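You operate a simulated robot arm through the tools that you are given. There is no shell and no other tool.

You are at the controls of a simulated robot arm. One attempt, no reset.

JOB
Swap the cabinet's pink canister for the blue one under the pegs and wait till the gauge shows green.
Fine: the pink one goes in the canister tray; shut and latch the cabinet. Set down upright: pink canister, blue canister. Where these are worked on the way, their far stop is far enough and under half their travel is too little: cabinet latch.

The check looks at the end state, three seconds after you hand in, the way a careful person would. Anything else that was tipped, shoved, dropped, spilled or broken makes it a failure.

ROBOT AND FRAMES
A 6-joint arm with a fingered hand on a trunk, on a base that drives. Base frame: it is fixed to the floor where the robot stands at the start and does not move with it; the origin is under the middle of the robot, x ahead of it, y to its left, z up. Lengths are in m, angles in rad, forces in N, time in s.
With the tool pointing down near the work surface it reaches from about 0.16 to 0.3 m from the robot's upright axis, wherever it stands. Its first joint turns from -2.897 to 2.897 rad. Places, roughly: black spool [4.25, -2, 1]; blue canister [4.25, -0.25, 0.75]; blue reel [4.25, -1.5, 1]; box [4.25, -2.25, 1.5]; brake knob [3.8, -1.4, 0.8]; cabinet latch [4, -0.5, 1.2]; canister door [4, -0.3, 1]; cream reel [4.25, -1.5, 1.25]; damp gauge [4, -0.2, 1.3]; drawer key [4, -2.2, 0.7]; dusting brush [4, -1, 0.75]; gold reel [4.25, -1.25, 1]; green reel [4.25, -1.25, 1.25]; grey reel [4.25, -1.25, 1]; inside of the canister holder [4.1, -0.2, 0.8]; inside of the canister tray [4.2, -2.3, 0.8]; medium core [4, -1.5, 0.75]; narrow blue reel [4, -0.75, 0.75]; narrow gold reel [4.25, -1.25, 1.75]; narrow grey reel [4, -0.5, 0.75]; narrow pink reel [4.25, -1, 1.75]; pink canister [4.25, -2.25, 0.75]; pink reel [4.25, -1, 1]; purple reel [4.25, -1, 1.25]; red spool [4.25, -1.75, 1]; reel catch [4.1, -0.5, 0.6]; reel crank [4.1, -0.5, 0.4]; short core [4, -1.25, 0.75]; tall core [4, -1.5, 0.75]; tally button [4.3, -2.2, 1.1]; tally knob [4.3, -2.3, 1.1]; teal reel [4.25, -1.25, 1.25]; white spool [4.25, -2, 1]. Payload 2.3 kg.
The TCP is the grasp point between the finger pads, 0.022 m short of the fingertips. In the tool frame z runs along the fingers and y along their closing line. The gripper opens to 0.112 m. The gripper's body begins 0.06 m behind the TCP. The gripper is a hand of 3 fingers: y runs from the thumb to the fingers, the wrist lies at [0, 0, -0.218] in the tool frame.
Orientation is that of the tool frame in the base frame, as a unit quaternion [w, x, y, z]. With the fingers straight down and closing along the base's y, the tool's x points along the base's -x, its y along +y and its z along -z.

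CONTROLS
- The arm moves only by the tool arm_command. Its argument "deltas" is a list of rows, each a list of 6 numbers: the shift along the tool's x, y, z in m, then the turn, a rotation vector about the tool's x, y, z in rad. In form: [[x, y, z, rx, ry, rz], ...]. A call has 1 to 20 rows; each row is the pose to reach, as a shift and turn from the pose commanded when the call began, along the tool's axes at that moment. Rows are played at 5 a second. More than 0.05 m and 0.15 rad between two rows, and nothing of the call is played. Where a pose cannot be reached the arm comes as near as it can. A force on the tool above 40 N (or 10 N above the force at the start of the call, whichever is more), or a blocked arm, ends the call early, and 0.2 s more pass. In this call time passes only in rows, and 0.2 s behind the last. The reply holds the time, the measured pose of the TCP, the force on the tool along the base axes, the opening and the grip force, in the units named above and with some noise, with the torque about the TCP (base axes, N m) and any sound that the robot's microphone picked up.
- Cameras (640 x 400 px; columns grow to the right, rows downward): "scene" is now at [0.0417, 0.1476, 1.5733]; the picture's right is [-0.03, -1.00, 0.00], its down [-0.58, 0.02, -0.81] and it looks along [0.81, -0.03, -0.58] (base axes); focal length 276 px, centre (320, 200). "wrist" rides on the gripper at [0.066, 0.003, -0.081] in the tool frame; the picture's right is [-0.05, 1.00, 0.00], its down [-0.77, -0.04, -0.64] and it looks along [-0.63, -0.03, 0.77] (tool axes); focal length 275 px, centre (320, 200).
- camera(camera): a new picture of that camera. No time passes.
- move_column(by): slides the trunk up (or, below 0, down) by that many m; the arm and the scene camera ride with it, the base frame stays. It gives what a move gives, with no picture.
- drive_base(legs): drives the robot by 1 to 6 legs, each [ahead, left, turn to the left] in m, m and rad, along the robot's own axes; the way and the turn of a leg run together, so that a leg with both is an arc; at most 1.5 m and 3.142 rad a leg. The arm and the cameras ride along, it lands a little off, and it stops where it bumps. It gives what a move gives.
- finger_targets(finger1, finger2, thumb_bend): sets how far each is bent, from 0 (flat) to 1 (curled in); at 0.3 the hand is open as for a grip, at 0.7 the pads meet at the TCP. One left out holds its place. A second passes; each finger stops where it meets its share of the squeeze, and holds until it gets a number again. It is the only way to open and close the hand. It gives what a move gives, with no picture; readings hold the bend of each and the force on the fingers (four entries, about 0 where the hand has none), thumb and palm.
- turn_head(pan, tilt): turns the head with the scene camera to pan (to the left, within 2.705 rad either way) and tilt (down, from -0.506 to 1.204), counted from straight ahead of the robot. It gives what a move gives.
- probe_pixels(camera, pixels): for up to 12 pixels [column, row] of the newest picture of that camera ("zoom" is the newest enlarged one), the place [x, y, z] in the base frame of the surface seen there, good to about 0.003 m, but the place of the scene camera against the robot may be out by one fixed shift of up to 0.025 m in any direction. No time passes.
- close_up(camera, box): a new picture of the part [left, top, right, bottom] of that camera's present view, enlarged. No time passes.
- hand_in(): hands the job in; it is judged then, once.

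Leave the gripper open and the arm clear of the work at the hand-in unless told otherwise.

The tools are called after "Call:" as name(argument=value, ...) on one line, values as JSON. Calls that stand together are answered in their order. arm_command: Moves the arm, as the interface text tells. Its arguments: {"type":"object","properties":{"deltas":{"type":"array","items":{"type":"array","items":{"type":"number"}}}},"required":["deltas"]} The other tools are called the same way: move_column (by) slides the trunk up or down; finger_targets (finger1, finger2, thumb_bend) moves the fingers one by one; drive_base (legs) drives the base; turn_head (pan, tilt) turns the head that bears the scene camera; camera (camera) takes a picture; probe_pixels (camera, pixels) gives the place of the surface under pixels of a picture; close_up (camera, box) takes an enlarged picture of a part of a camera's view; hand_in () hands the job in.

At the start:

```text
clock: 0.0
eef_pos: [0.308, 0.0487, 1.229]
ee_rot: [0.001, 0.001, 1.0, 0.001]
contact_force: [-0.2, -0.3, 0.7]
torque: [0.01, 0.0, -0.02]
width: 0.1121
grip_force: 0.0
shape: jaw
bend: [0.3, 0.3, 0.3]
finger forces: [0.0, 0.0, 0.0, 0.0, 0.1, 0.1]
trunk travel left (down, up): [-0.475, 0.115]
robot x, y, heading: [-0.0004, 0.0022, 0.0]
head pan, tilt: [-0.035, 0.621]
```

scene: 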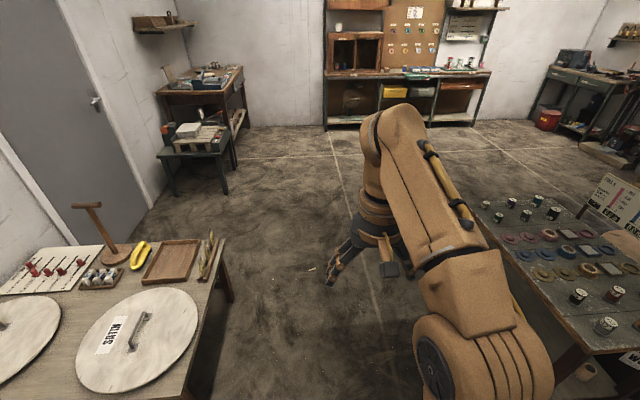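
wrist: 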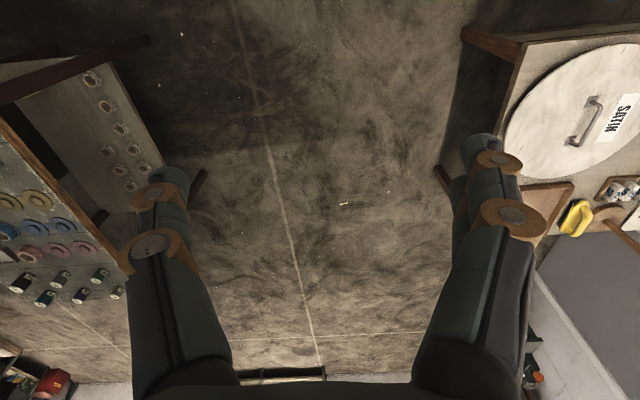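

The scene camera shows the work bench far ahead, with the cabinet at about (355,50) and the peg board at (415,40). I'll enlarge that part before driving.

Call:
close_up(camera="scene", box=[310, 0, 510, 130])

Call:
probe_pixels(camera="scene", pixels=[[335, 75], [480, 75], [335, 122], [470, 122], [470, 220], [230, 300], [345, 50], [420, 50], [235, 155]])

```text
3.08 times, centred on (410, 65) of scene
```

zoom: 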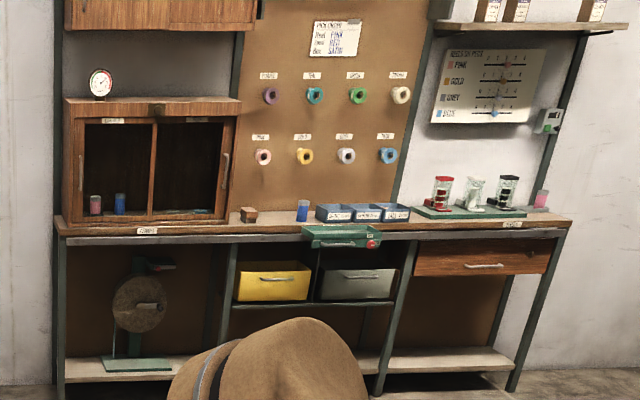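

```text
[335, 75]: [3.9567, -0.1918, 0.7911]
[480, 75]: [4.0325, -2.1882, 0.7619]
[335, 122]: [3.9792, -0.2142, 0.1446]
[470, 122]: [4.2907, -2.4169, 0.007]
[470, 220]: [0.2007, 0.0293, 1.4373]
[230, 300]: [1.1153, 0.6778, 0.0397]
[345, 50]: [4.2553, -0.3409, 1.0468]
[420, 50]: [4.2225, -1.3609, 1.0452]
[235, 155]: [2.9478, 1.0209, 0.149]
```

I see in the cabinet a pink and a blue canister near zoom (95,205)/(120,203), another blue one under the pegs at zoom (302,210), and a pink one far right at zoom (540,200). I'll probe those and the tables on both sides to plan the drive.

Call:
probe_pixels(camera="zoom", pixels=[[95, 205], [120, 203], [302, 210], [540, 200], [248, 215], [100, 85], [80, 170], [155, 170], [226, 175], [150, 222], [340, 240], [330, 330]])

Call:
probe_pixels(camera="scene", pixels=[[220, 245], [180, 390], [480, 195], [500, 260], [570, 350], [230, 160], [345, 270], [590, 375]])

```text
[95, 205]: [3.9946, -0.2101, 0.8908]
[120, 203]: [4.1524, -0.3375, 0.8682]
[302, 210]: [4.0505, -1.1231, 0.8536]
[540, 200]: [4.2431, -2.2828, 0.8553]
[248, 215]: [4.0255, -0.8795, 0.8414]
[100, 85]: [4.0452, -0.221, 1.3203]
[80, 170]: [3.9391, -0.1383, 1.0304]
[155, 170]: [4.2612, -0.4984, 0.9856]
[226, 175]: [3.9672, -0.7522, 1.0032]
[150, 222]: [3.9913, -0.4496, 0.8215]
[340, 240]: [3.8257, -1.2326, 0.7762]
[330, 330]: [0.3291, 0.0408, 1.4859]
```

```text
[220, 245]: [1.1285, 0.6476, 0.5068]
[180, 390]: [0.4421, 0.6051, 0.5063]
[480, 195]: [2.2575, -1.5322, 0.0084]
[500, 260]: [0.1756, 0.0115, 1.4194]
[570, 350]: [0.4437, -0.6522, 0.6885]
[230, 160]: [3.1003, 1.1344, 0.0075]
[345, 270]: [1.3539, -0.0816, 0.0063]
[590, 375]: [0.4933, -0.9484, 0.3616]
```

The way ahead is clear (left table edge y≈0.6, right table edge y≈-0.65). I drive straight ahead 1.5 m, then 1.2 m ahead and a bit right, stopping well short of the bench.

Call:
drive_base(legs=[[1.5, 0, 0], [1.2, -0.5, 0]])

Call:
turn_head(pan=0.0, tilt=0.4)

Call:
camera(camera="scene")

```text
clock: 13.6
eef_pos: [3.0158, -0.4255, 1.2299]
ee_rot: [0.001, -0.006, 1.0, 0.002]
contact_force: [-0.6, 0.1, 0.3]
torque: [0.01, 0.03, -0.03]
width: 0.112
grip_force: 0.1
shape: jaw
bend: [0.3, 0.3, 0.3]
finger forces: [0.0, 0.0, 0.0, 0.1, 0.1, 0.0]
trunk travel left (down, up): [-0.475, 0.115]
robot x, y, heading: [2.7126, -0.4814, 0.014]
head pan, tilt: [-0.035, 0.621]
```

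```text
clock: 14.3
eef_pos: [3.0167, -0.4253, 1.2307]
ee_rot: [0.001, -0.006, 1.0, 0.001]
contact_force: [0.0, -0.9, 0.0]
torque: [0.01, -0.04, 0.02]
width: 0.1118
grip_force: 0.0
shape: jaw
bend: [0.3, 0.3, 0.3]
finger forces: [0.0, 0.0, 0.0, 0.0, 0.1, 0.0]
trunk travel left (down, up): [-0.475, 0.115]
robot x, y, heading: [2.7078, -0.4821, 0.014]
head pan, tilt: [0.0, 0.4]
```

```text
taken
```

scene: 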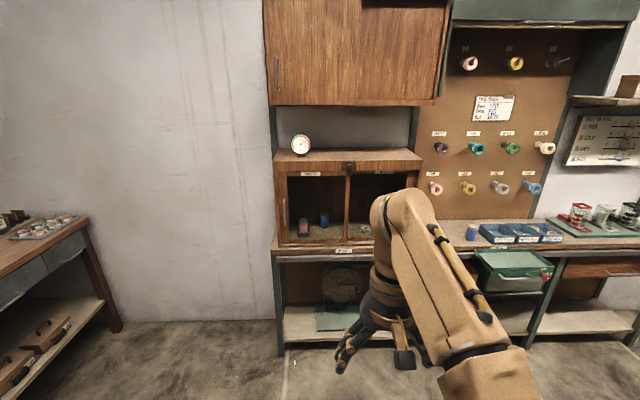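

The cabinet now sits at about (345,200). I take close-ups of the cabinet, the right side, and the labels.

Call:
close_up(camera="scene", box=[265, 130, 425, 260])

Call:
probe_pixels(camera="zoom", pixels=[[155, 385], [235, 355], [155, 350], [155, 420], [140, 60], [345, 160], [320, 190], [75, 200], [60, 300], [200, 430], [320, 300], [235, 330]])

Call:
close_up(camera="scene", box=[425, 90, 640, 260])

```text
3.08 times, centred on (345, 195) of scene
```

zoom: 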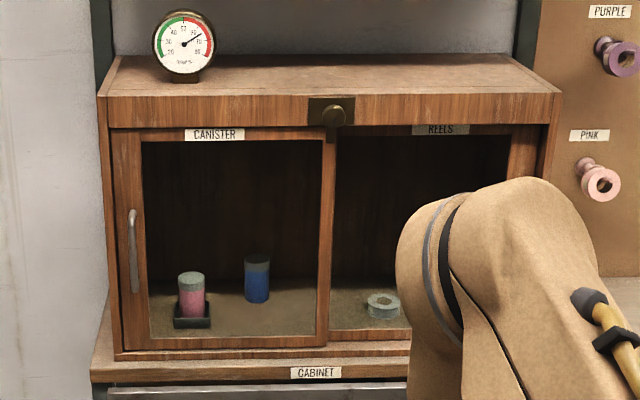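

```text
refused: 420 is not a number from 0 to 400
```

```text
2.35 times, centred on (532, 175) of scene
```

zoom: 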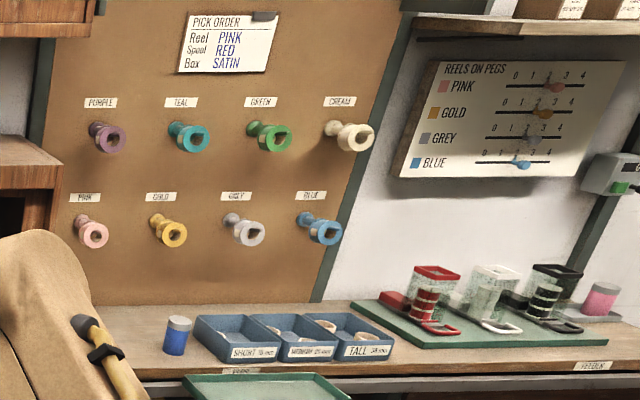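

The pink canister stands in a dark holder in the cabinet's left bay, with a latch knob at the top of the middle stile. A decoy-looking blue one stands behind it. I'll measure in the close-up and then drive nearer.

Call:
close_up(camera="scene", box=[265, 140, 425, 240])

Call:
probe_pixels(camera="zoom", pixels=[[155, 350], [235, 325], [155, 375], [100, 330], [345, 160], [330, 110], [335, 75], [75, 200], [60, 300], [320, 200], [235, 250], [400, 350]])

Call:
drive_base(legs=[[0.55, -0.1, 0]])

Call:
turn_head(pan=0.25, tilt=0.5)

Call:
camera(camera="scene")

```text
4.00 times, centred on (345, 190) of scene
```

zoom: 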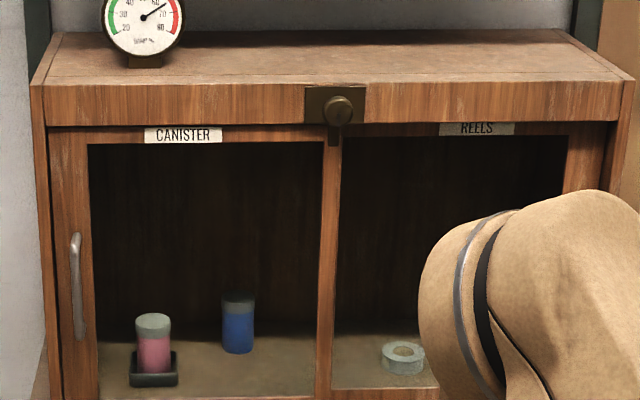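

```text
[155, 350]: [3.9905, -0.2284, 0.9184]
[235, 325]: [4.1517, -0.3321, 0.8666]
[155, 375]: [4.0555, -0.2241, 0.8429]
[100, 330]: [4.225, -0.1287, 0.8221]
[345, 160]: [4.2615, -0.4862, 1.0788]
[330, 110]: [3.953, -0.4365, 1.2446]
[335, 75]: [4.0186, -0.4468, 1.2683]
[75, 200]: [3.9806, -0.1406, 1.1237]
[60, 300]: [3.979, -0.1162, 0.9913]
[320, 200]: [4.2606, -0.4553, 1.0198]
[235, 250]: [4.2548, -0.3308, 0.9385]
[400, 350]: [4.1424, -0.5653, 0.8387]
```

```text
clock: 17.6
eef_pos: [3.581, -0.5149, 1.2293]
ee_rot: [0.0, -0.01, 1.0, 0.0]
contact_force: [0.8, 0.5, -0.4]
torque: [0.0, 0.03, -0.01]
width: 0.1118
grip_force: 0.1
shape: jaw
bend: [0.3, 0.3, 0.3]
finger forces: [0.0, 0.0, 0.0, 0.0, 0.0, 0.1]
trunk travel left (down, up): [-0.475, 0.115]
robot x, y, heading: [3.2721, -0.5703, 0.021]
head pan, tilt: [0.0, 0.4]
```

```text
clock: 18.4
eef_pos: [3.5809, -0.5165, 1.2294]
ee_rot: [0.002, -0.01, 1.0, 0.0]
contact_force: [-0.7, 0.5, -0.1]
torque: [-0.03, 0.02, -0.01]
width: 0.1117
grip_force: 0.1
shape: jaw
bend: [0.3, 0.3, 0.3]
finger forces: [0.0, 0.0, 0.0, 0.0, 0.0, 0.0]
trunk travel left (down, up): [-0.475, 0.115]
robot x, y, heading: [3.2725, -0.57, 0.022]
head pan, tilt: [0.25, 0.499]
```

```text
taken
```

scene: 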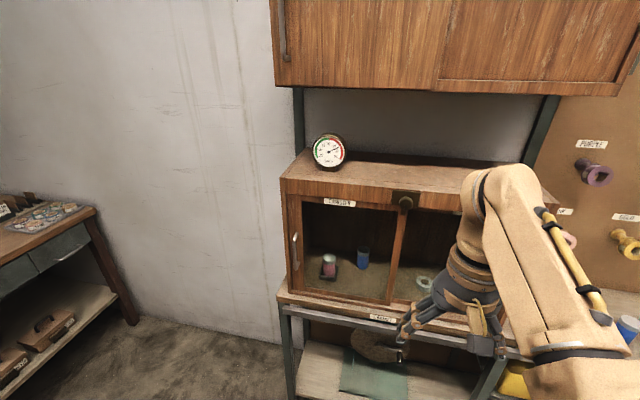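

Nearer now. I enlarge the cabinet with the latch at (404,200), handle at (295,250) and canister at (328,265).

Call:
close_up(camera="scene", box=[270, 180, 430, 310])

Call:
close_up(camera="scene", box=[370, 175, 440, 220])

Call:
close_up(camera="scene", box=[300, 120, 360, 160])

Call:
close_up(camera="scene", box=[280, 235, 400, 310])

Call:
probe_pixels(camera="zoom", pixels=[[255, 140], [260, 170], [262, 200], [440, 130], [445, 150], [75, 90], [50, 50], [580, 250], [600, 300], [300, 270]])

```text
3.08 times, centred on (350, 245) of scene
```

zoom: 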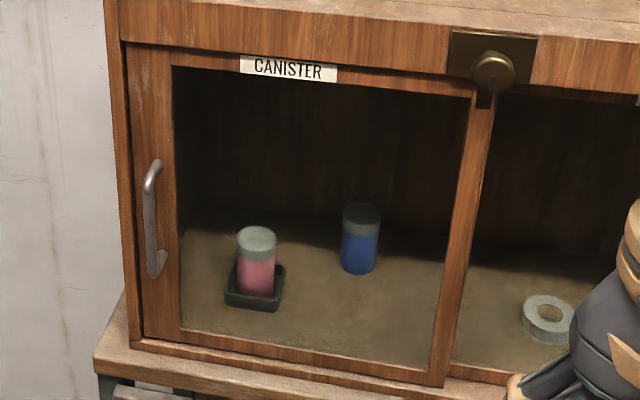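

```text
8.89 times, centred on (405, 198) of scene
```

zoom: 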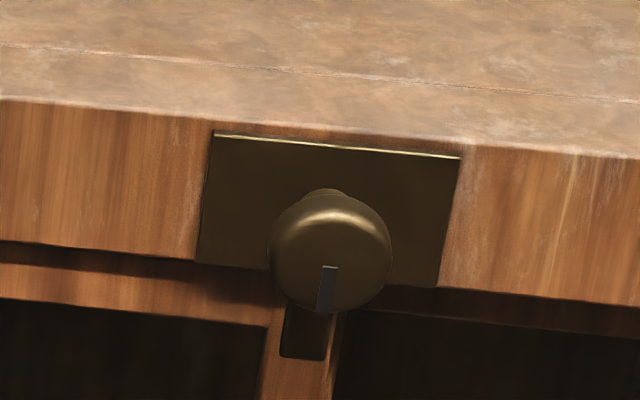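

```text
10.00 times, centred on (330, 140) of scene
```

zoom: 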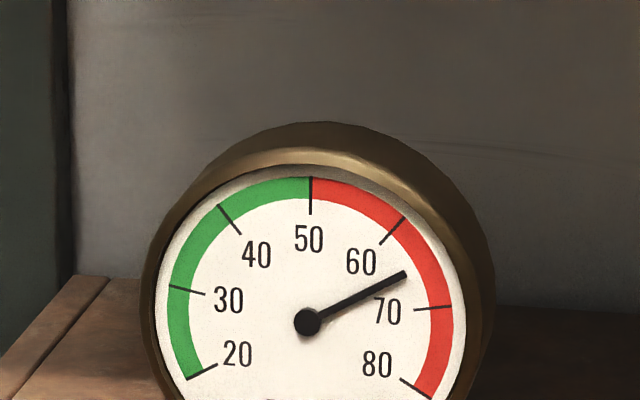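

```text
5.33 times, centred on (340, 272) of scene
```

zoom: 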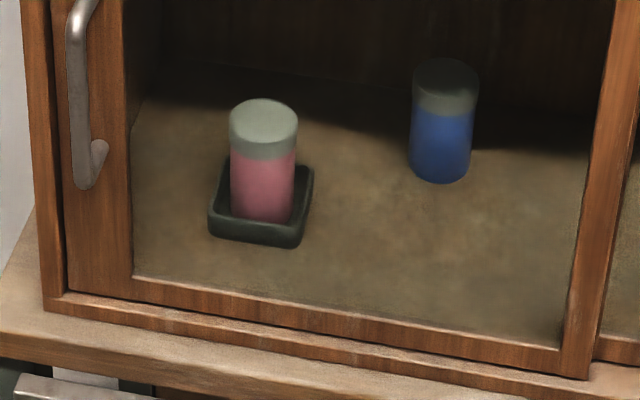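

```text
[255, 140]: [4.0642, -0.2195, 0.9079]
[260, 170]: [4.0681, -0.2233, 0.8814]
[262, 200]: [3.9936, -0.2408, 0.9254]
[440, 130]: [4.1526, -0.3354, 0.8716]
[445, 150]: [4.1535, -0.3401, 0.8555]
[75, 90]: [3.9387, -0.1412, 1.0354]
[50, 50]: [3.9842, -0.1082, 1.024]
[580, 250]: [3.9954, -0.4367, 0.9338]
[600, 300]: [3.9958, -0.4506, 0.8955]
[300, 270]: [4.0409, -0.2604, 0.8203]
```

The gauge reads about 66 (red); the latch knob's mark points down, its tongue hangs over the door's right stile; the handle is at the door's outer left edge, so the door looks like a slider. I check the upper cabinet's overhang before pitching the tool forward.

Call:
probe_pixels(camera="scene", pixels=[[350, 85], [350, 89], [450, 89], [300, 88], [404, 202], [400, 195], [330, 152], [295, 250], [420, 180], [350, 186], [345, 300], [345, 312]])

Call:
camera(camera="wrist")

```text
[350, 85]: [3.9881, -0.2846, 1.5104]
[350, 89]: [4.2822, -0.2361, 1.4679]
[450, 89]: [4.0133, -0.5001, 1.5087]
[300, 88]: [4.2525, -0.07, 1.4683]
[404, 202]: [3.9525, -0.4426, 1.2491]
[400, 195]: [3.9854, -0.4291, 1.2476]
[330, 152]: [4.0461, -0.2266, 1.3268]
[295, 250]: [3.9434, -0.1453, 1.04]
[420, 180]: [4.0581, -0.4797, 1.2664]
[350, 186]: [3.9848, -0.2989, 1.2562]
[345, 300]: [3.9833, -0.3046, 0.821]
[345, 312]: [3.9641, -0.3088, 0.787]
```

```text
taken
```

wrist: 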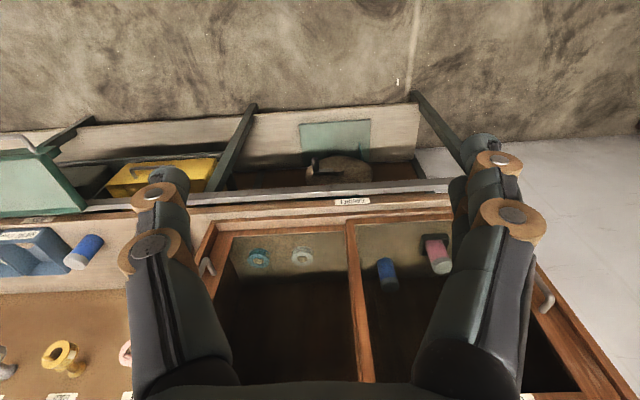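

Both views agree on the layout. I probe the same features in the wrist view to find the scene camera's fixed shift.

Call:
probe_pixels(camera="wrist", pixels=[[85, 250], [437, 255], [442, 268], [388, 275], [433, 237], [540, 290], [208, 265], [352, 201], [360, 300], [258, 258], [302, 256], [430, 240]])

Call:
close_up(camera="wrist", box=[330, 190, 490, 310])

Call:
close_up(camera="scene", box=[330, 300, 500, 400])

```text
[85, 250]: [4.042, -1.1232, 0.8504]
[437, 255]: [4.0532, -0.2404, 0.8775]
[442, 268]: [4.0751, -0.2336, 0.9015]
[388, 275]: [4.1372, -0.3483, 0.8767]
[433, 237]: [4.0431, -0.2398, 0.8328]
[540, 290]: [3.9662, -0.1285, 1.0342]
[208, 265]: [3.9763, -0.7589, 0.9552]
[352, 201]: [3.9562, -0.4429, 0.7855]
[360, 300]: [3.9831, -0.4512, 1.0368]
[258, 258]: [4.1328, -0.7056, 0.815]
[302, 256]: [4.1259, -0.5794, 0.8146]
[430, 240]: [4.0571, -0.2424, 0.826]
```

```text
3.33 times, centred on (410, 250) of wrist
```

zoom: 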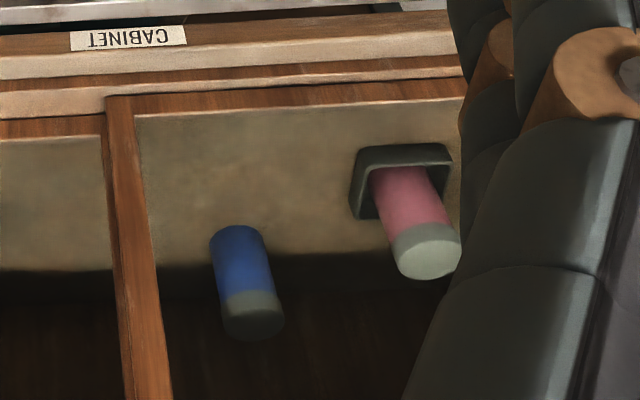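

```text
3.76 times, centred on (415, 350) of scene
```

zoom: 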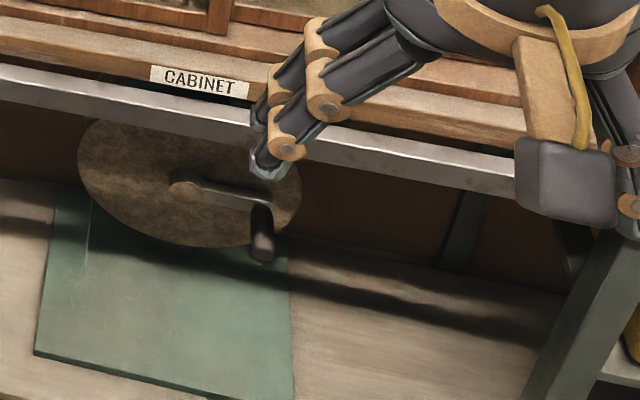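

Scene and wrist values differ by about 0.015 m in x and y. I compare the CABINET label centre in both to pin the shift.

Call:
probe_pixels(camera="zoom", pixels=[[152, 68], [150, 80], [248, 84], [247, 98], [100, 85]])

Call:
close_up(camera="wrist", box=[320, 185, 384, 225])

Call:
close_up(camera="scene", box=[355, 300, 419, 340])

```text
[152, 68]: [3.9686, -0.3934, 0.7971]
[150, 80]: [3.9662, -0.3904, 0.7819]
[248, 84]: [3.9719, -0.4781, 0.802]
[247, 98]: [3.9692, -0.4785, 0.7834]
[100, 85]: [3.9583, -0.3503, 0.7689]
```

```text
10.00 times, centred on (352, 205) of wrist
```

zoom: 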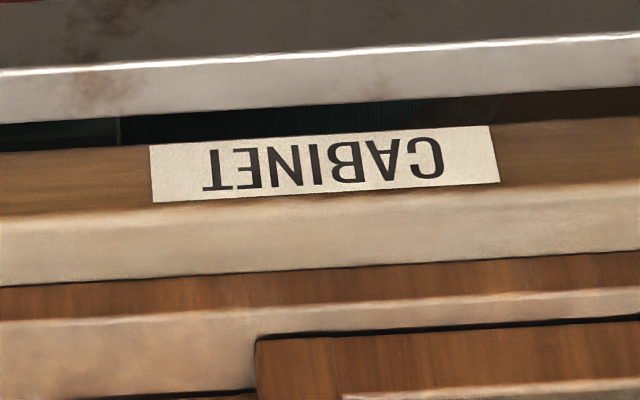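

```text
10.00 times, centred on (387, 320) of scene
```

zoom: 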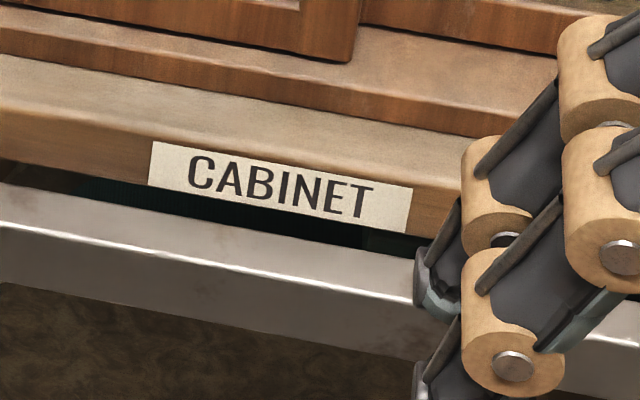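

Now I probe the label corners in both close-ups (scene first, then wrist).

Call:
probe_pixels(camera="zoom", pixels=[[153, 146], [153, 183], [408, 192], [404, 228]])

Call:
close_up(camera="wrist", box=[320, 185, 384, 225])

Call:
probe_pixels(camera="zoom", pixels=[[494, 179], [486, 130], [157, 198], [156, 150], [320, 200], [320, 150]])

```text
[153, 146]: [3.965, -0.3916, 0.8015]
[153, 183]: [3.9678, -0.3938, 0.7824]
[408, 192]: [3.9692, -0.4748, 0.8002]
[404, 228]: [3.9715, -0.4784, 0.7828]
```

```text
10.00 times, centred on (352, 205) of wrist
```

zoom: 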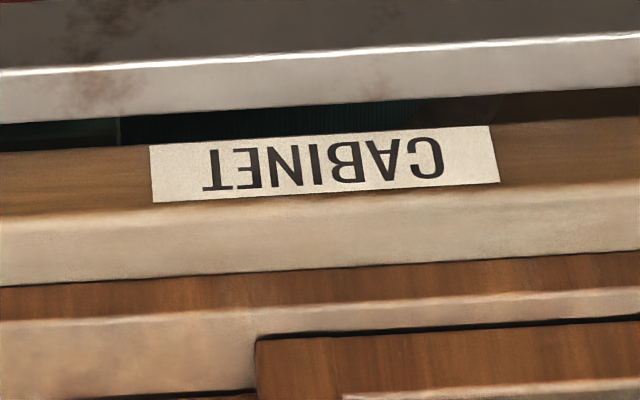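

```text
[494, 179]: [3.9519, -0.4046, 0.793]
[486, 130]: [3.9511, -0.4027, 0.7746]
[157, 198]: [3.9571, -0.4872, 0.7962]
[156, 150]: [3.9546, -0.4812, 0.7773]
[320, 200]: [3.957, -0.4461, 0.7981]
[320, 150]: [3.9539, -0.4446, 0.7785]
```

The scene camera reads about (+0.0147, +0.010, +0.006) m too high relative to the wrist camera. Now I pitch the tool from straight down to straight ahead, holding the wrist about in place, so the TCP ends near x=3.80, still clear of the cabinet.

Call:
arm_command(deltas=[[-0.0326, 0, -0.0024, 0, -0.15, 0], [-0.0644, 0, -0.0097, 0, -0.3, 0], [-0.0948, 0, -0.0217, 0, -0.45, 0], [-0.1231, 0, -0.0381, 0, -0.6, 0], [-0.1486, 0, -0.0585, 0, -0.75, 0], [-0.1708, 0, -0.0825, 0, -0.9, 0], [-0.1891, 0, -0.1095, 0, -1.05, 0], [-0.2032, 0, -0.139, 0, -1.2, 0], [-0.2127, 0, -0.1702, 0, -1.35, 0], [-0.2175, 0, -0.2026, 0, -1.5, 0], [-0.218, 0, -0.218, 0, -1.5708, 0]])

Call:
camera(camera="scene")

Call:
camera(camera="wrist")

```text
clock: 20.8
eef_pos: [3.798, -0.5117, 1.4482]
ee_rot: [0.708, -0.007, 0.706, 0.008]
contact_force: [1.3, -0.2, -0.4]
torque: [-0.01, -0.03, -0.04]
width: 0.1118
grip_force: 0.0
shape: jaw
bend: [0.3, 0.3, 0.3]
finger forces: [0.0, 0.0, 0.1, 0.0, 0.0, 0.0]
trunk travel left (down, up): [-0.475, 0.115]
robot x, y, heading: [3.2737, -0.568, 0.021]
head pan, tilt: [0.25, 0.499]
```

```text
taken
```

scene: 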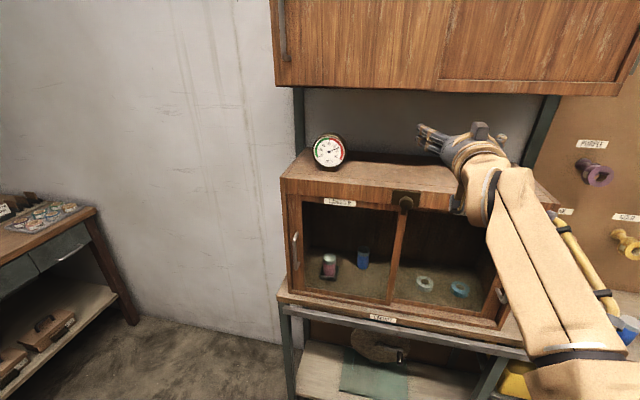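

```text
taken
```

wrist: 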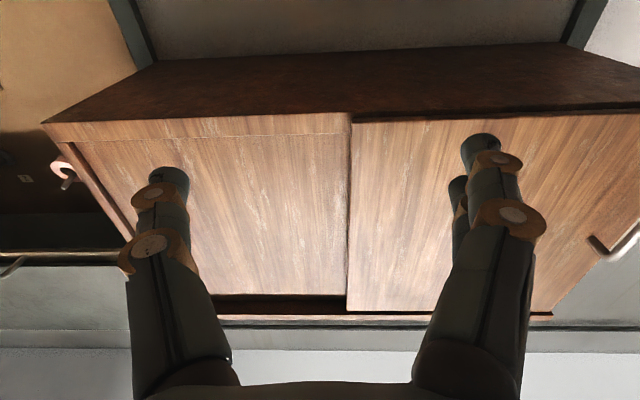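

The tool points ahead. Lowering the trunk 0.35 m brings the wrist camera below the latch so that it looks straight at it.

Call:
move_column(by=-0.35)

Call:
camera(camera="wrist")

Call:
camera(camera="scene")

```text
clock: 24.2
eef_pos: [3.7985, -0.5115, 1.0971]
ee_rot: [0.708, -0.005, 0.707, 0.007]
contact_force: [-0.3, 0.2, 0.2]
torque: [0.0, -0.04, -0.02]
width: 0.1118
grip_force: 0.1
shape: jaw
bend: [0.3, 0.3, 0.3]
finger forces: [0.0, 0.1, 0.1, 0.1, 0.0, 0.0]
trunk travel left (down, up): [-0.125, 0.465]
robot x, y, heading: [3.2726, -0.5714, 0.019]
head pan, tilt: [0.25, 0.499]
```

```text
taken
```

wrist: 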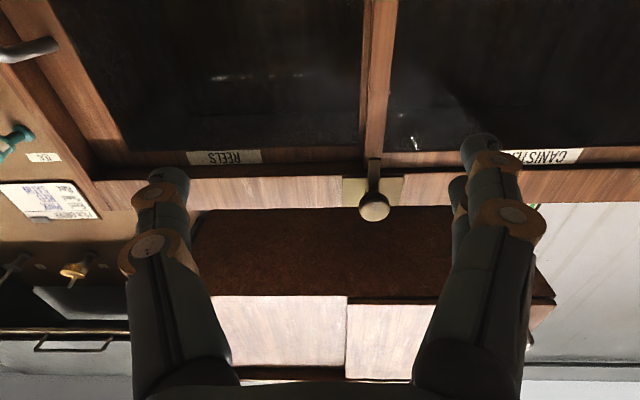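

```text
taken
```

scene: 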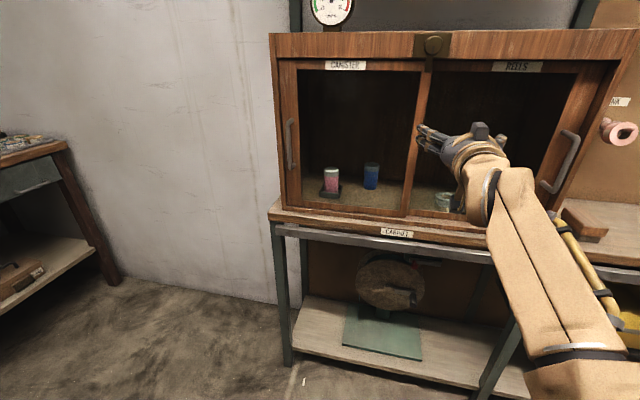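

The knob is at about (375,205) in the wrist view. I enlarge and probe it.

Call:
close_up(camera="wrist", box=[328, 145, 424, 235])

Call:
probe_pixels(camera="wrist", pixels=[[374, 207], [374, 195], [362, 205], [387, 205], [374, 217], [350, 190], [400, 190], [374, 165], [374, 120], [390, 120], [365, 120]])

```text
4.44 times, centred on (376, 190) of wrist
```

zoom: 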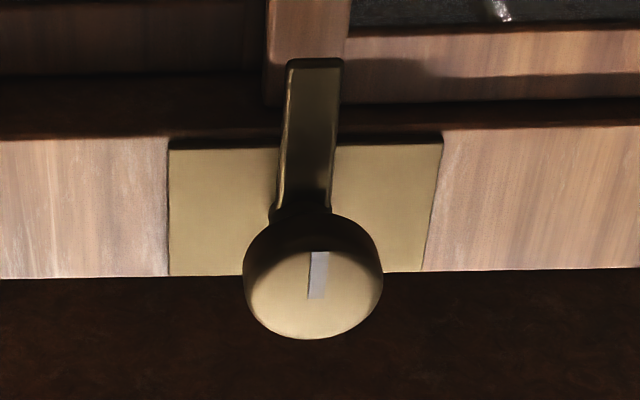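

```text
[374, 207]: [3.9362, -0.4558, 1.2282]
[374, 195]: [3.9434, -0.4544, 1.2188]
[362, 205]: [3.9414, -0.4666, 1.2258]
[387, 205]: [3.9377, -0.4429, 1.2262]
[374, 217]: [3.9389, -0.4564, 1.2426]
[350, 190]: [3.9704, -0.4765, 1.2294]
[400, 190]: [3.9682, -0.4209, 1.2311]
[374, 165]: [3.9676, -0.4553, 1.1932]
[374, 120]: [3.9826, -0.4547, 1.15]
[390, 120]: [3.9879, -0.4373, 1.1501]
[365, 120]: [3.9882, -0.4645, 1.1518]
```

Knob: face at about x=3.937, centre y≈-0.4555, z≈1.233, about 0.034 m across. Before approaching, I look down at the robot's own base to judge how close to the bench it may stand.

Call:
turn_head(pan=0.35, tilt=1.1)

Call:
camera(camera="scene")

```text
clock: 25.2
eef_pos: [3.7968, -0.5108, 1.0977]
ee_rot: [0.707, -0.006, 0.707, 0.006]
contact_force: [0.4, 0.5, -0.2]
torque: [0.01, 0.02, 0.0]
width: 0.1121
grip_force: 0.0
shape: jaw
bend: [0.3, 0.3, 0.3]
finger forces: [0.0, 0.0, 0.0, 0.0, 0.0, 0.0]
trunk travel left (down, up): [-0.125, 0.465]
robot x, y, heading: [3.2726, -0.5751, 0.02]
head pan, tilt: [0.351, 1.1]
```

```text
taken
```

scene: 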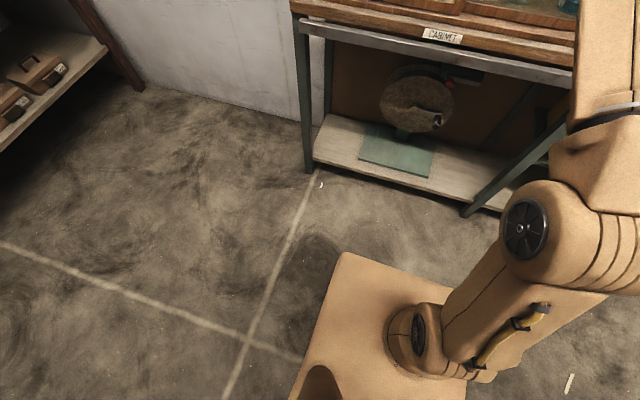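

The base's front-left corner shows at (345,257). I probe it, the bench legs and shelf edge.

Call:
probe_pixels(camera="scene", pixels=[[347, 262], [400, 272], [310, 160], [440, 195], [445, 42], [310, 30], [300, 385], [480, 200], [560, 75]])

```text
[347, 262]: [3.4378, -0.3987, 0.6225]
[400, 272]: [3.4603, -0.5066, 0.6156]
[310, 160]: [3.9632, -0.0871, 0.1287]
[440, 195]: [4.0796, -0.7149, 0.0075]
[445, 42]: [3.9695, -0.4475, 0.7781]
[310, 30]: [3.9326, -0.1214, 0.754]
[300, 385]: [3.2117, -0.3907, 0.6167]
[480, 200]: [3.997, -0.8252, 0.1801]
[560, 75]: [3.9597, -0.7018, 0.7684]
```

The body is about 0.35 m square with its front 0.175 m ahead of the axis, so it may stand up to x≈3.7. I now drive ahead 0.06 and left 0.056 to line up with the knob (fingertips stay ~0.05 m short of it), then raise the trunk.

Call:
drive_base(legs=[[0.06, 0.055, -0.02]])

Call:
move_column(by=0.136)

Call:
turn_head(pan=0.15, tilt=0.5)

Call:
camera(camera="scene")

Call:
camera(camera="wrist")

```text
clock: 26.2
eef_pos: [3.8574, -0.4647, 1.0967]
ee_rot: [0.708, 0.002, 0.707, -0.001]
contact_force: [0.2, -0.6, 0.7]
torque: [0.01, 0.01, -0.04]
width: 0.1119
grip_force: 0.0
shape: jaw
bend: [0.3, 0.3, 0.3]
finger forces: [0.0, 0.1, 0.0, 0.0, 0.1, 0.0]
trunk travel left (down, up): [-0.125, 0.465]
robot x, y, heading: [3.3373, -0.515, -0.003]
head pan, tilt: [0.351, 1.1]
```

```text
clock: 27.9
eef_pos: [3.8577, -0.4643, 1.2334]
ee_rot: [0.707, 0.0, 0.707, 0.001]
contact_force: [0.5, 0.0, 0.0]
torque: [0.0, -0.05, 0.0]
width: 0.1119
grip_force: 0.0
shape: jaw
bend: [0.3, 0.3, 0.3]
finger forces: [0.0, 0.1, 0.1, 0.0, 0.0, 0.1]
trunk travel left (down, up): [-0.261, 0.329]
robot x, y, heading: [3.3323, -0.5143, 0.002]
head pan, tilt: [0.351, 1.1]
```

```text
clock: 28.9
eef_pos: [3.8579, -0.4645, 1.2322]
ee_rot: [0.707, 0.0, 0.707, 0.0]
contact_force: [-0.7, -0.6, 0.0]
torque: [0.01, -0.01, 0.02]
width: 0.1115
grip_force: 0.1
shape: jaw
bend: [0.3, 0.3, 0.3]
finger forces: [0.0, 0.1, 0.0, 0.1, 0.1, 0.1]
trunk travel left (down, up): [-0.261, 0.329]
robot x, y, heading: [3.3303, -0.5118, -0.001]
head pan, tilt: [0.15, 0.499]
```

```text
taken
```

scene: 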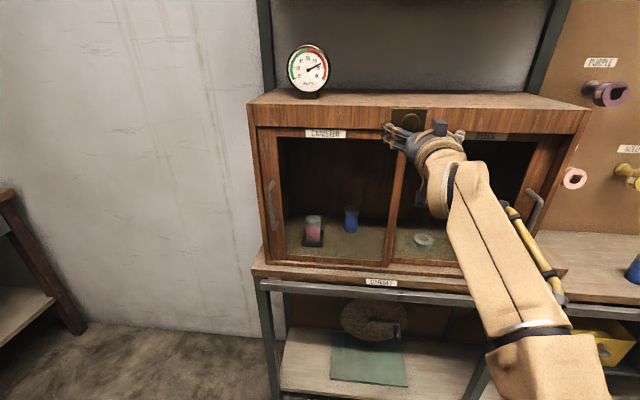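

```text
taken
```

wrist: 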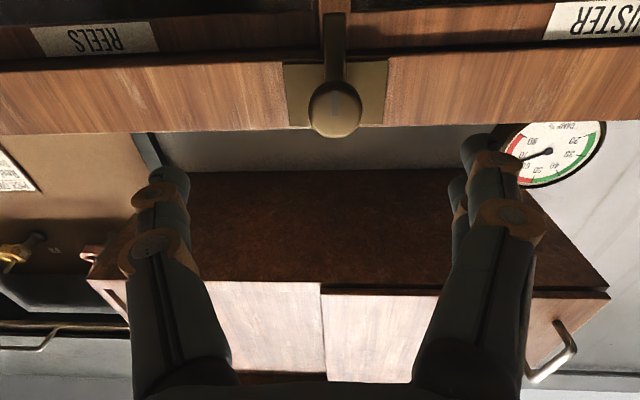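

The knob is close now, at (335,110) in the wrist view. I probe it again from here for accuracy.

Call:
close_up(camera="wrist", box=[275, 40, 395, 150])

Call:
probe_pixels(camera="zoom", pixels=[[325, 250], [325, 225], [325, 300], [260, 260], [390, 260], [200, 200], [450, 200], [325, 100], [320, 180], [325, 270]])

```text
3.64 times, centred on (335, 95) of wrist
```

zoom: 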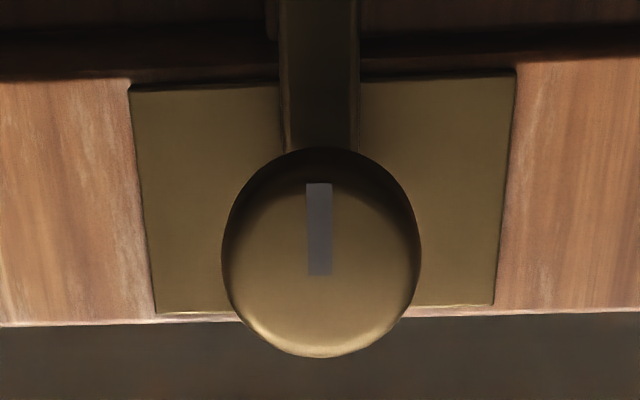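

```text
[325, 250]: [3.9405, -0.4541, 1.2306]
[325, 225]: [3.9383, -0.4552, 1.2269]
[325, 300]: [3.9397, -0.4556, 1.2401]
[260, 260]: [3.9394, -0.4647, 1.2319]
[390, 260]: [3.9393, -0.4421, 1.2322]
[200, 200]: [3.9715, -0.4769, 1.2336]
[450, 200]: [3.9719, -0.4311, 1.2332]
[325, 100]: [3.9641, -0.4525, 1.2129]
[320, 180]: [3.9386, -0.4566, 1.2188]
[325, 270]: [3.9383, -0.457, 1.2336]
```

Knob centre confirmed at (3.939 face, -0.4545, 1.232). I move the open hand ahead 0.082 m and left 0.010 m around it.

Call:
arm_command(deltas=[[0, 0.01, 0.0, 0, 0, 0], [0, 0.01, 0.025, 0, 0, 0], [0, 0.01, 0.05, 0, 0, 0], [0, 0.01, 0.07, 0, 0, 0], [0, 0.01, 0.082, 0, 0, 0]])

Call:
camera(camera="wrist")

Call:
close_up(camera="scene", box=[360, 90, 480, 180])

```text
clock: 30.1
eef_pos: [3.9149, -0.4512, 1.2228]
ee_rot: [0.707, 0.001, 0.707, 0.0]
contact_force: [0.4, 0.5, 0.1]
torque: [-0.03, 0.02, -0.02]
width: 0.1119
grip_force: 0.1
shape: jaw
bend: [0.3, 0.3, 0.3]
finger forces: [0.0, 0.0, 0.0, 0.0, 0.1, 0.0]
out of reach, approached as far as the arm can: row 4, 5
trunk travel left (down, up): [-0.261, 0.329]
robot x, y, heading: [3.3364, -0.5127, 0.001]
head pan, tilt: [0.15, 0.499]
```

```text
taken
```

wrist: 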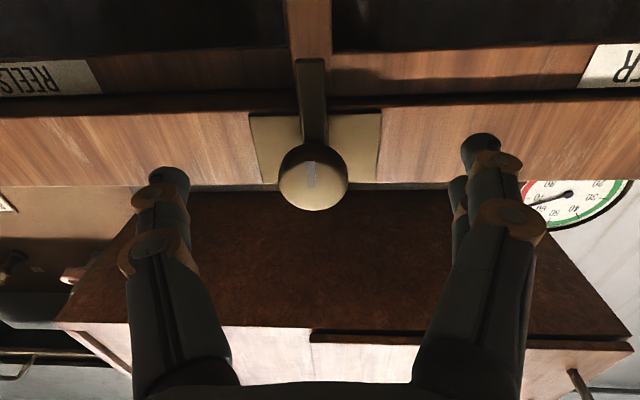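

```text
4.44 times, centred on (420, 135) of scene
```

zoom: 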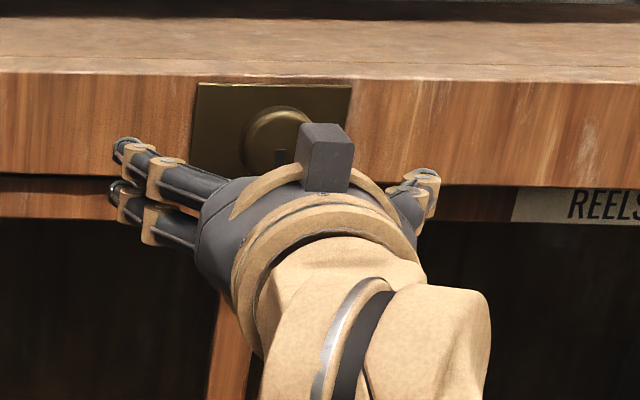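

The arm ran out of reach with the TCP at 3.915. I draw the hand back 0.075 m, drive 0.08 m closer, and check.

Call:
arm_command(deltas=[[-0.005, -0.001, -0.035, 0, 0, 0], [-0.01, -0.003, -0.075, 0, 0, 0]])

Call:
drive_base(legs=[[0.08, 0, 0]])

```text
clock: 30.7
eef_pos: [3.84, -0.4531, 1.2342]
ee_rot: [0.708, 0.001, 0.706, 0.0]
contact_force: [-0.6, 0.6, 0.7]
torque: [0.0, -0.01, 0.02]
width: 0.112
grip_force: 0.1
shape: jaw
bend: [0.3, 0.3, 0.3]
finger forces: [0.0, 0.0, 0.0, 0.0, 0.0, 0.0]
trunk travel left (down, up): [-0.261, 0.329]
robot x, y, heading: [3.3347, -0.5172, -0.0]
head pan, tilt: [0.15, 0.499]
```

```text
clock: 31.7
eef_pos: [3.9214, -0.4522, 1.2328]
ee_rot: [0.707, 0.0, 0.707, 0.001]
contact_force: [0.1, 0.7, -0.4]
torque: [0.02, 0.0, 0.02]
width: 0.112
grip_force: 0.0
shape: jaw
bend: [0.3, 0.3, 0.3]
finger forces: [0.1, 0.0, 0.1, 0.1, 0.1, 0.0]
trunk travel left (down, up): [-0.261, 0.329]
robot x, y, heading: [3.4107, -0.5118, 0.003]
head pan, tilt: [0.15, 0.499]
```

The TCP is at (3.921,-0.452,1.233). I go the last 0.019 m ahead and check the view.

Call:
arm_command(deltas=[[0.001, -0.002, 0.01, 0, 0, 0], [0.001, -0.002, 0.019, 0, 0, 0]])

Call:
camera(camera="wrist")

Call:
camera(camera="scene")

```text
clock: 32.3
eef_pos: [3.9393, -0.4529, 1.2308]
ee_rot: [0.707, 0.0, 0.707, 0.002]
contact_force: [0.0, -0.2, -0.3]
torque: [0.01, 0.01, 0.0]
width: 0.112
grip_force: 0.0
shape: jaw
bend: [0.3, 0.3, 0.3]
finger forces: [0.1, 0.0, 0.0, 0.0, 0.0, 0.1]
trunk travel left (down, up): [-0.261, 0.329]
robot x, y, heading: [3.4124, -0.5146, 0.005]
head pan, tilt: [0.15, 0.499]
```

```text
taken
```

wrist: 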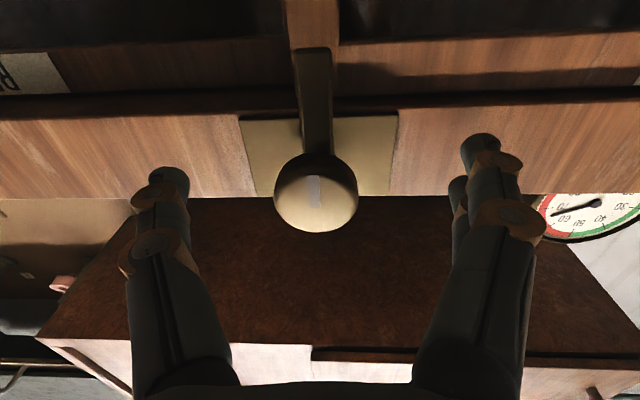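

```text
taken
```

scene: 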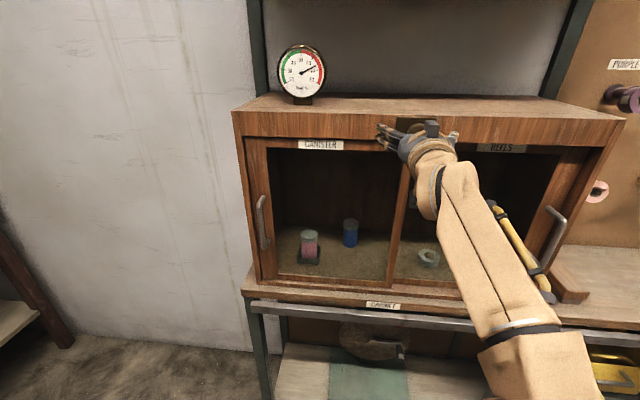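

The knob sits between the fingers. I close on it.

Call:
finger_targets(finger1=0.7, finger2=0.7, thumb_bend=0.7)

Call:
camera(camera="wrist")

```text
clock: 33.3
eef_pos: [3.9382, -0.4557, 1.231]
ee_rot: [0.707, 0.001, 0.707, 0.002]
contact_force: [3.9, -3.2, 1.0]
torque: [-0.02, 0.0, 0.01]
width: 0.0177
grip_force: 8.1
shape: fingers
bend: [0.67, 0.65, 0.65]
finger forces: [2.3, 4.0, 0.0, 0.0, 10.3, 0.0]
trunk travel left (down, up): [-0.261, 0.329]
robot x, y, heading: [3.4119, -0.5137, 0.005]
head pan, tilt: [0.15, 0.499]
```

```text
taken
```

wrist: 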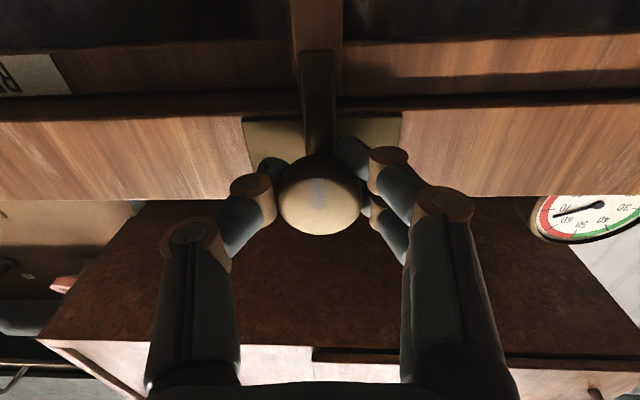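

The hand holds the knob (grip 8 N). I test a small turn of +0.15 rad about the tool axis (tongue toward the left) and read the torque.

Call:
arm_command(deltas=[[0, 0, 0, 0, 0, 0.07], [0, 0, 0, 0, 0, 0.15]])

Call:
close_up(camera="wrist", box=[220, 40, 420, 250])

```text
clock: 33.9
eef_pos: [3.9391, -0.4545, 1.2306]
ee_rot: [0.705, 0.053, 0.705, 0.055]
contact_force: [3.0, -3.7, -0.4]
torque: [-0.19, 0.0, -0.04]
width: 0.0169
grip_force: 7.5
shape: fingers
bend: [0.67, 0.65, 0.65]
finger forces: [3.6, 3.5, 0.0, 0.0, 8.6, 0.1]
trunk travel left (down, up): [-0.261, 0.329]
robot x, y, heading: [3.4145, -0.5129, 0.001]
head pan, tilt: [0.15, 0.499]
```

```text
1.90 times, centred on (320, 145) of wrist
```

zoom: 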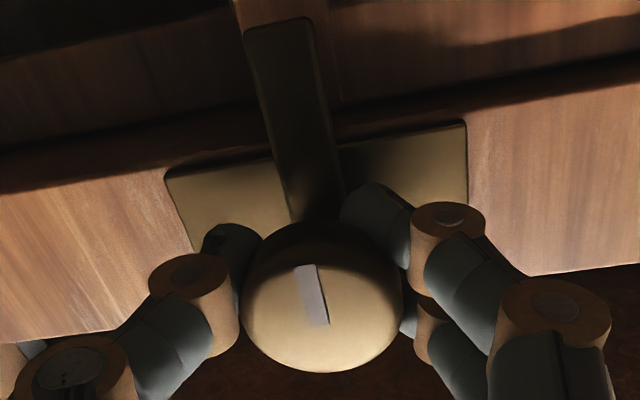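

The mark did not follow the hand and the torque rose to 0.19 N m, so that way is the stop. I turn back and then the other way.

Call:
arm_command(deltas=[[0, 0, 0, 0, 0, -0.12], [0, 0, 0, 0, 0, -0.24], [0, 0, 0, 0, 0, -0.36], [0, 0, 0, 0, 0, -0.45]])

Call:
close_up(camera="wrist", box=[220, 40, 420, 250])

```text
clock: 34.9
eef_pos: [3.9408, -0.4559, 1.2308]
ee_rot: [0.7, -0.105, 0.699, -0.104]
contact_force: [2.3, -6.3, -0.2]
torque: [0.01, -0.01, -0.07]
width: 0.0173
grip_force: 8.7
shape: fingers
bend: [0.67, 0.65, 0.65]
finger forces: [2.7, 3.7, 0.0, 0.1, 10.8, 0.0]
trunk travel left (down, up): [-0.261, 0.329]
robot x, y, heading: [3.4093, -0.5168, 0.004]
head pan, tilt: [0.15, 0.499]
```

```text
1.90 times, centred on (320, 145) of wrist
```

zoom: 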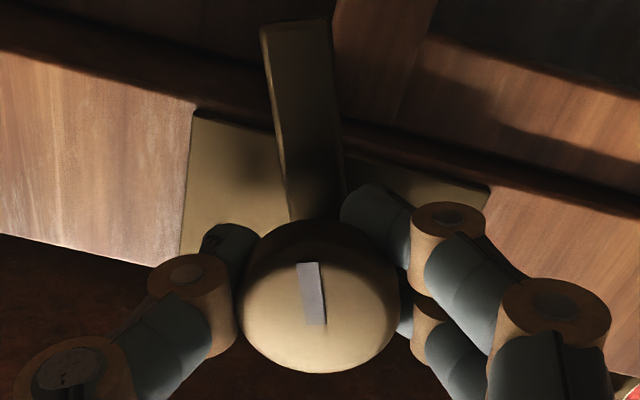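

Now the tongue follows the hand to the right. I keep turning that way.

Call:
arm_command(deltas=[[0, 0, 0, 0, 0, -0.12], [0, 0, 0, 0, 0, -0.24], [0, 0, 0, 0, 0, -0.36], [0, 0, 0, 0, 0, -0.48], [0, 0, 0, 0, 0, -0.6], [0, 0, 0, 0, 0, -0.72], [0, 0, 0, 0, 0, -0.84]])

Call:
close_up(camera="wrist", box=[220, 40, 420, 250])

```text
clock: 36.5
eef_pos: [3.941, -0.4583, 1.2313]
ee_rot: [0.596, -0.38, 0.595, -0.381]
contact_force: [4.9, -11.5, 4.3]
torque: [0.07, -0.1, -0.15]
width: 0.0174
grip_force: 9.3
shape: fingers
bend: [0.67, 0.66, 0.65]
finger forces: [4.2, 3.2, 0.0, 0.0, 11.9, 0.1]
trunk travel left (down, up): [-0.261, 0.329]
robot x, y, heading: [3.4148, -0.5172, 0.003]
head pan, tilt: [0.15, 0.499]
```

```text
1.90 times, centred on (320, 145) of wrist
```

zoom: 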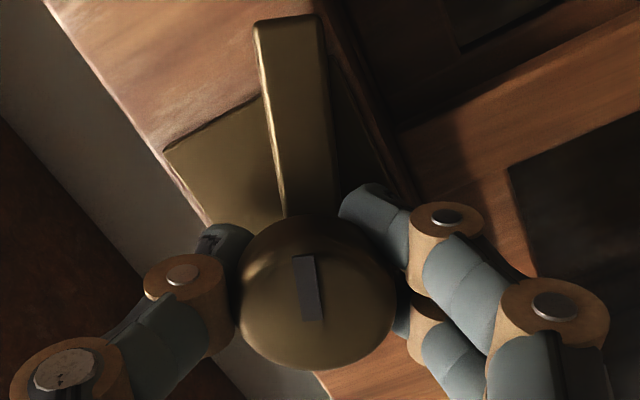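

It follows well. I turn further to find the far stop.

Call:
arm_command(deltas=[[0, 0, 0, 0, 0, -0.12], [0, 0, 0, 0, 0, -0.24], [0, 0, 0, 0, 0, -0.36], [0, 0, 0, 0, 0, -0.45]])

Call:
close_up(camera="wrist", box=[220, 40, 420, 250])

Call:
camera(camera="scene")

```text
clock: 37.5
eef_pos: [3.9402, -0.4567, 1.2314]
ee_rot: [-0.497, 0.503, -0.495, 0.504]
contact_force: [7.5, -11.4, 8.0]
torque: [0.21, -0.21, -0.11]
width: 0.0189
grip_force: 11.8
shape: fingers
bend: [0.66, 0.66, 0.65]
finger forces: [4.1, 4.7, 0.0, 0.0, 14.1, 0.0]
trunk travel left (down, up): [-0.261, 0.329]
robot x, y, heading: [3.4113, -0.5129, 0.002]
head pan, tilt: [0.15, 0.499]
```

```text
1.90 times, centred on (320, 145) of wrist
```

zoom: 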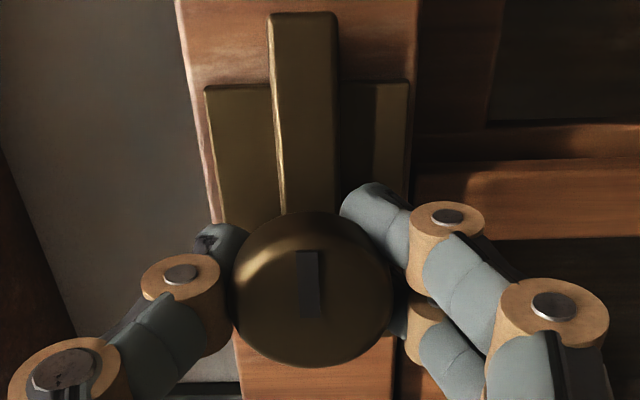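

```text
taken
```

scene: 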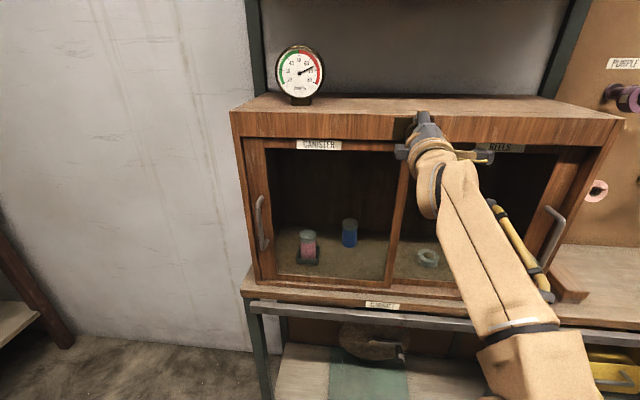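

The tongue now lies level along the plate, pointing right, and torque has risen to 0.21 N m: the far stop. One small extra nudge, then I open the hand.

Call:
arm_command(deltas=[[0, 0, 0, 0, 0, -0.06], [0, 0, 0, 0, 0, -0.1]])

Call:
finger_targets(finger1=0.3, finger2=0.3, thumb_bend=0.3)

Call:
camera(camera="wrist")

```text
clock: 38.1
eef_pos: [3.9404, -0.4557, 1.2295]
ee_rot: [-0.471, 0.529, -0.47, 0.527]
contact_force: [9.9, -7.9, 10.8]
torque: [0.18, -0.12, -0.1]
width: 0.0197
grip_force: 10.7
shape: fingers
bend: [0.66, 0.67, 0.64]
finger forces: [4.4, 3.5, 0.0, 0.1, 12.8, 0.0]
trunk travel left (down, up): [-0.261, 0.329]
robot x, y, heading: [3.4144, -0.5143, 0.006]
head pan, tilt: [0.15, 0.499]
```

```text
clock: 39.1
eef_pos: [3.9389, -0.4533, 1.2311]
ee_rot: [-0.47, 0.528, -0.47, 0.529]
contact_force: [-0.3, -0.1, -0.2]
torque: [0.0, 0.03, 0.01]
width: 0.111
grip_force: 0.0
shape: fingers
bend: [0.3, 0.3, 0.3]
finger forces: [0.0, 0.1, 0.1, 0.1, 0.0, 0.0]
trunk travel left (down, up): [-0.261, 0.329]
robot x, y, heading: [3.4099, -0.5163, 0.006]
head pan, tilt: [0.15, 0.499]
```

```text
taken
```

wrist: 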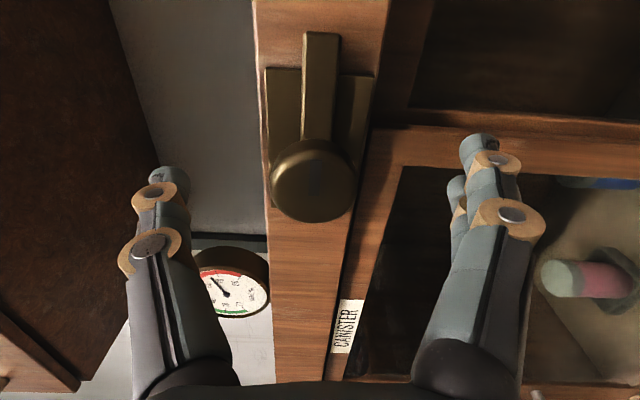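

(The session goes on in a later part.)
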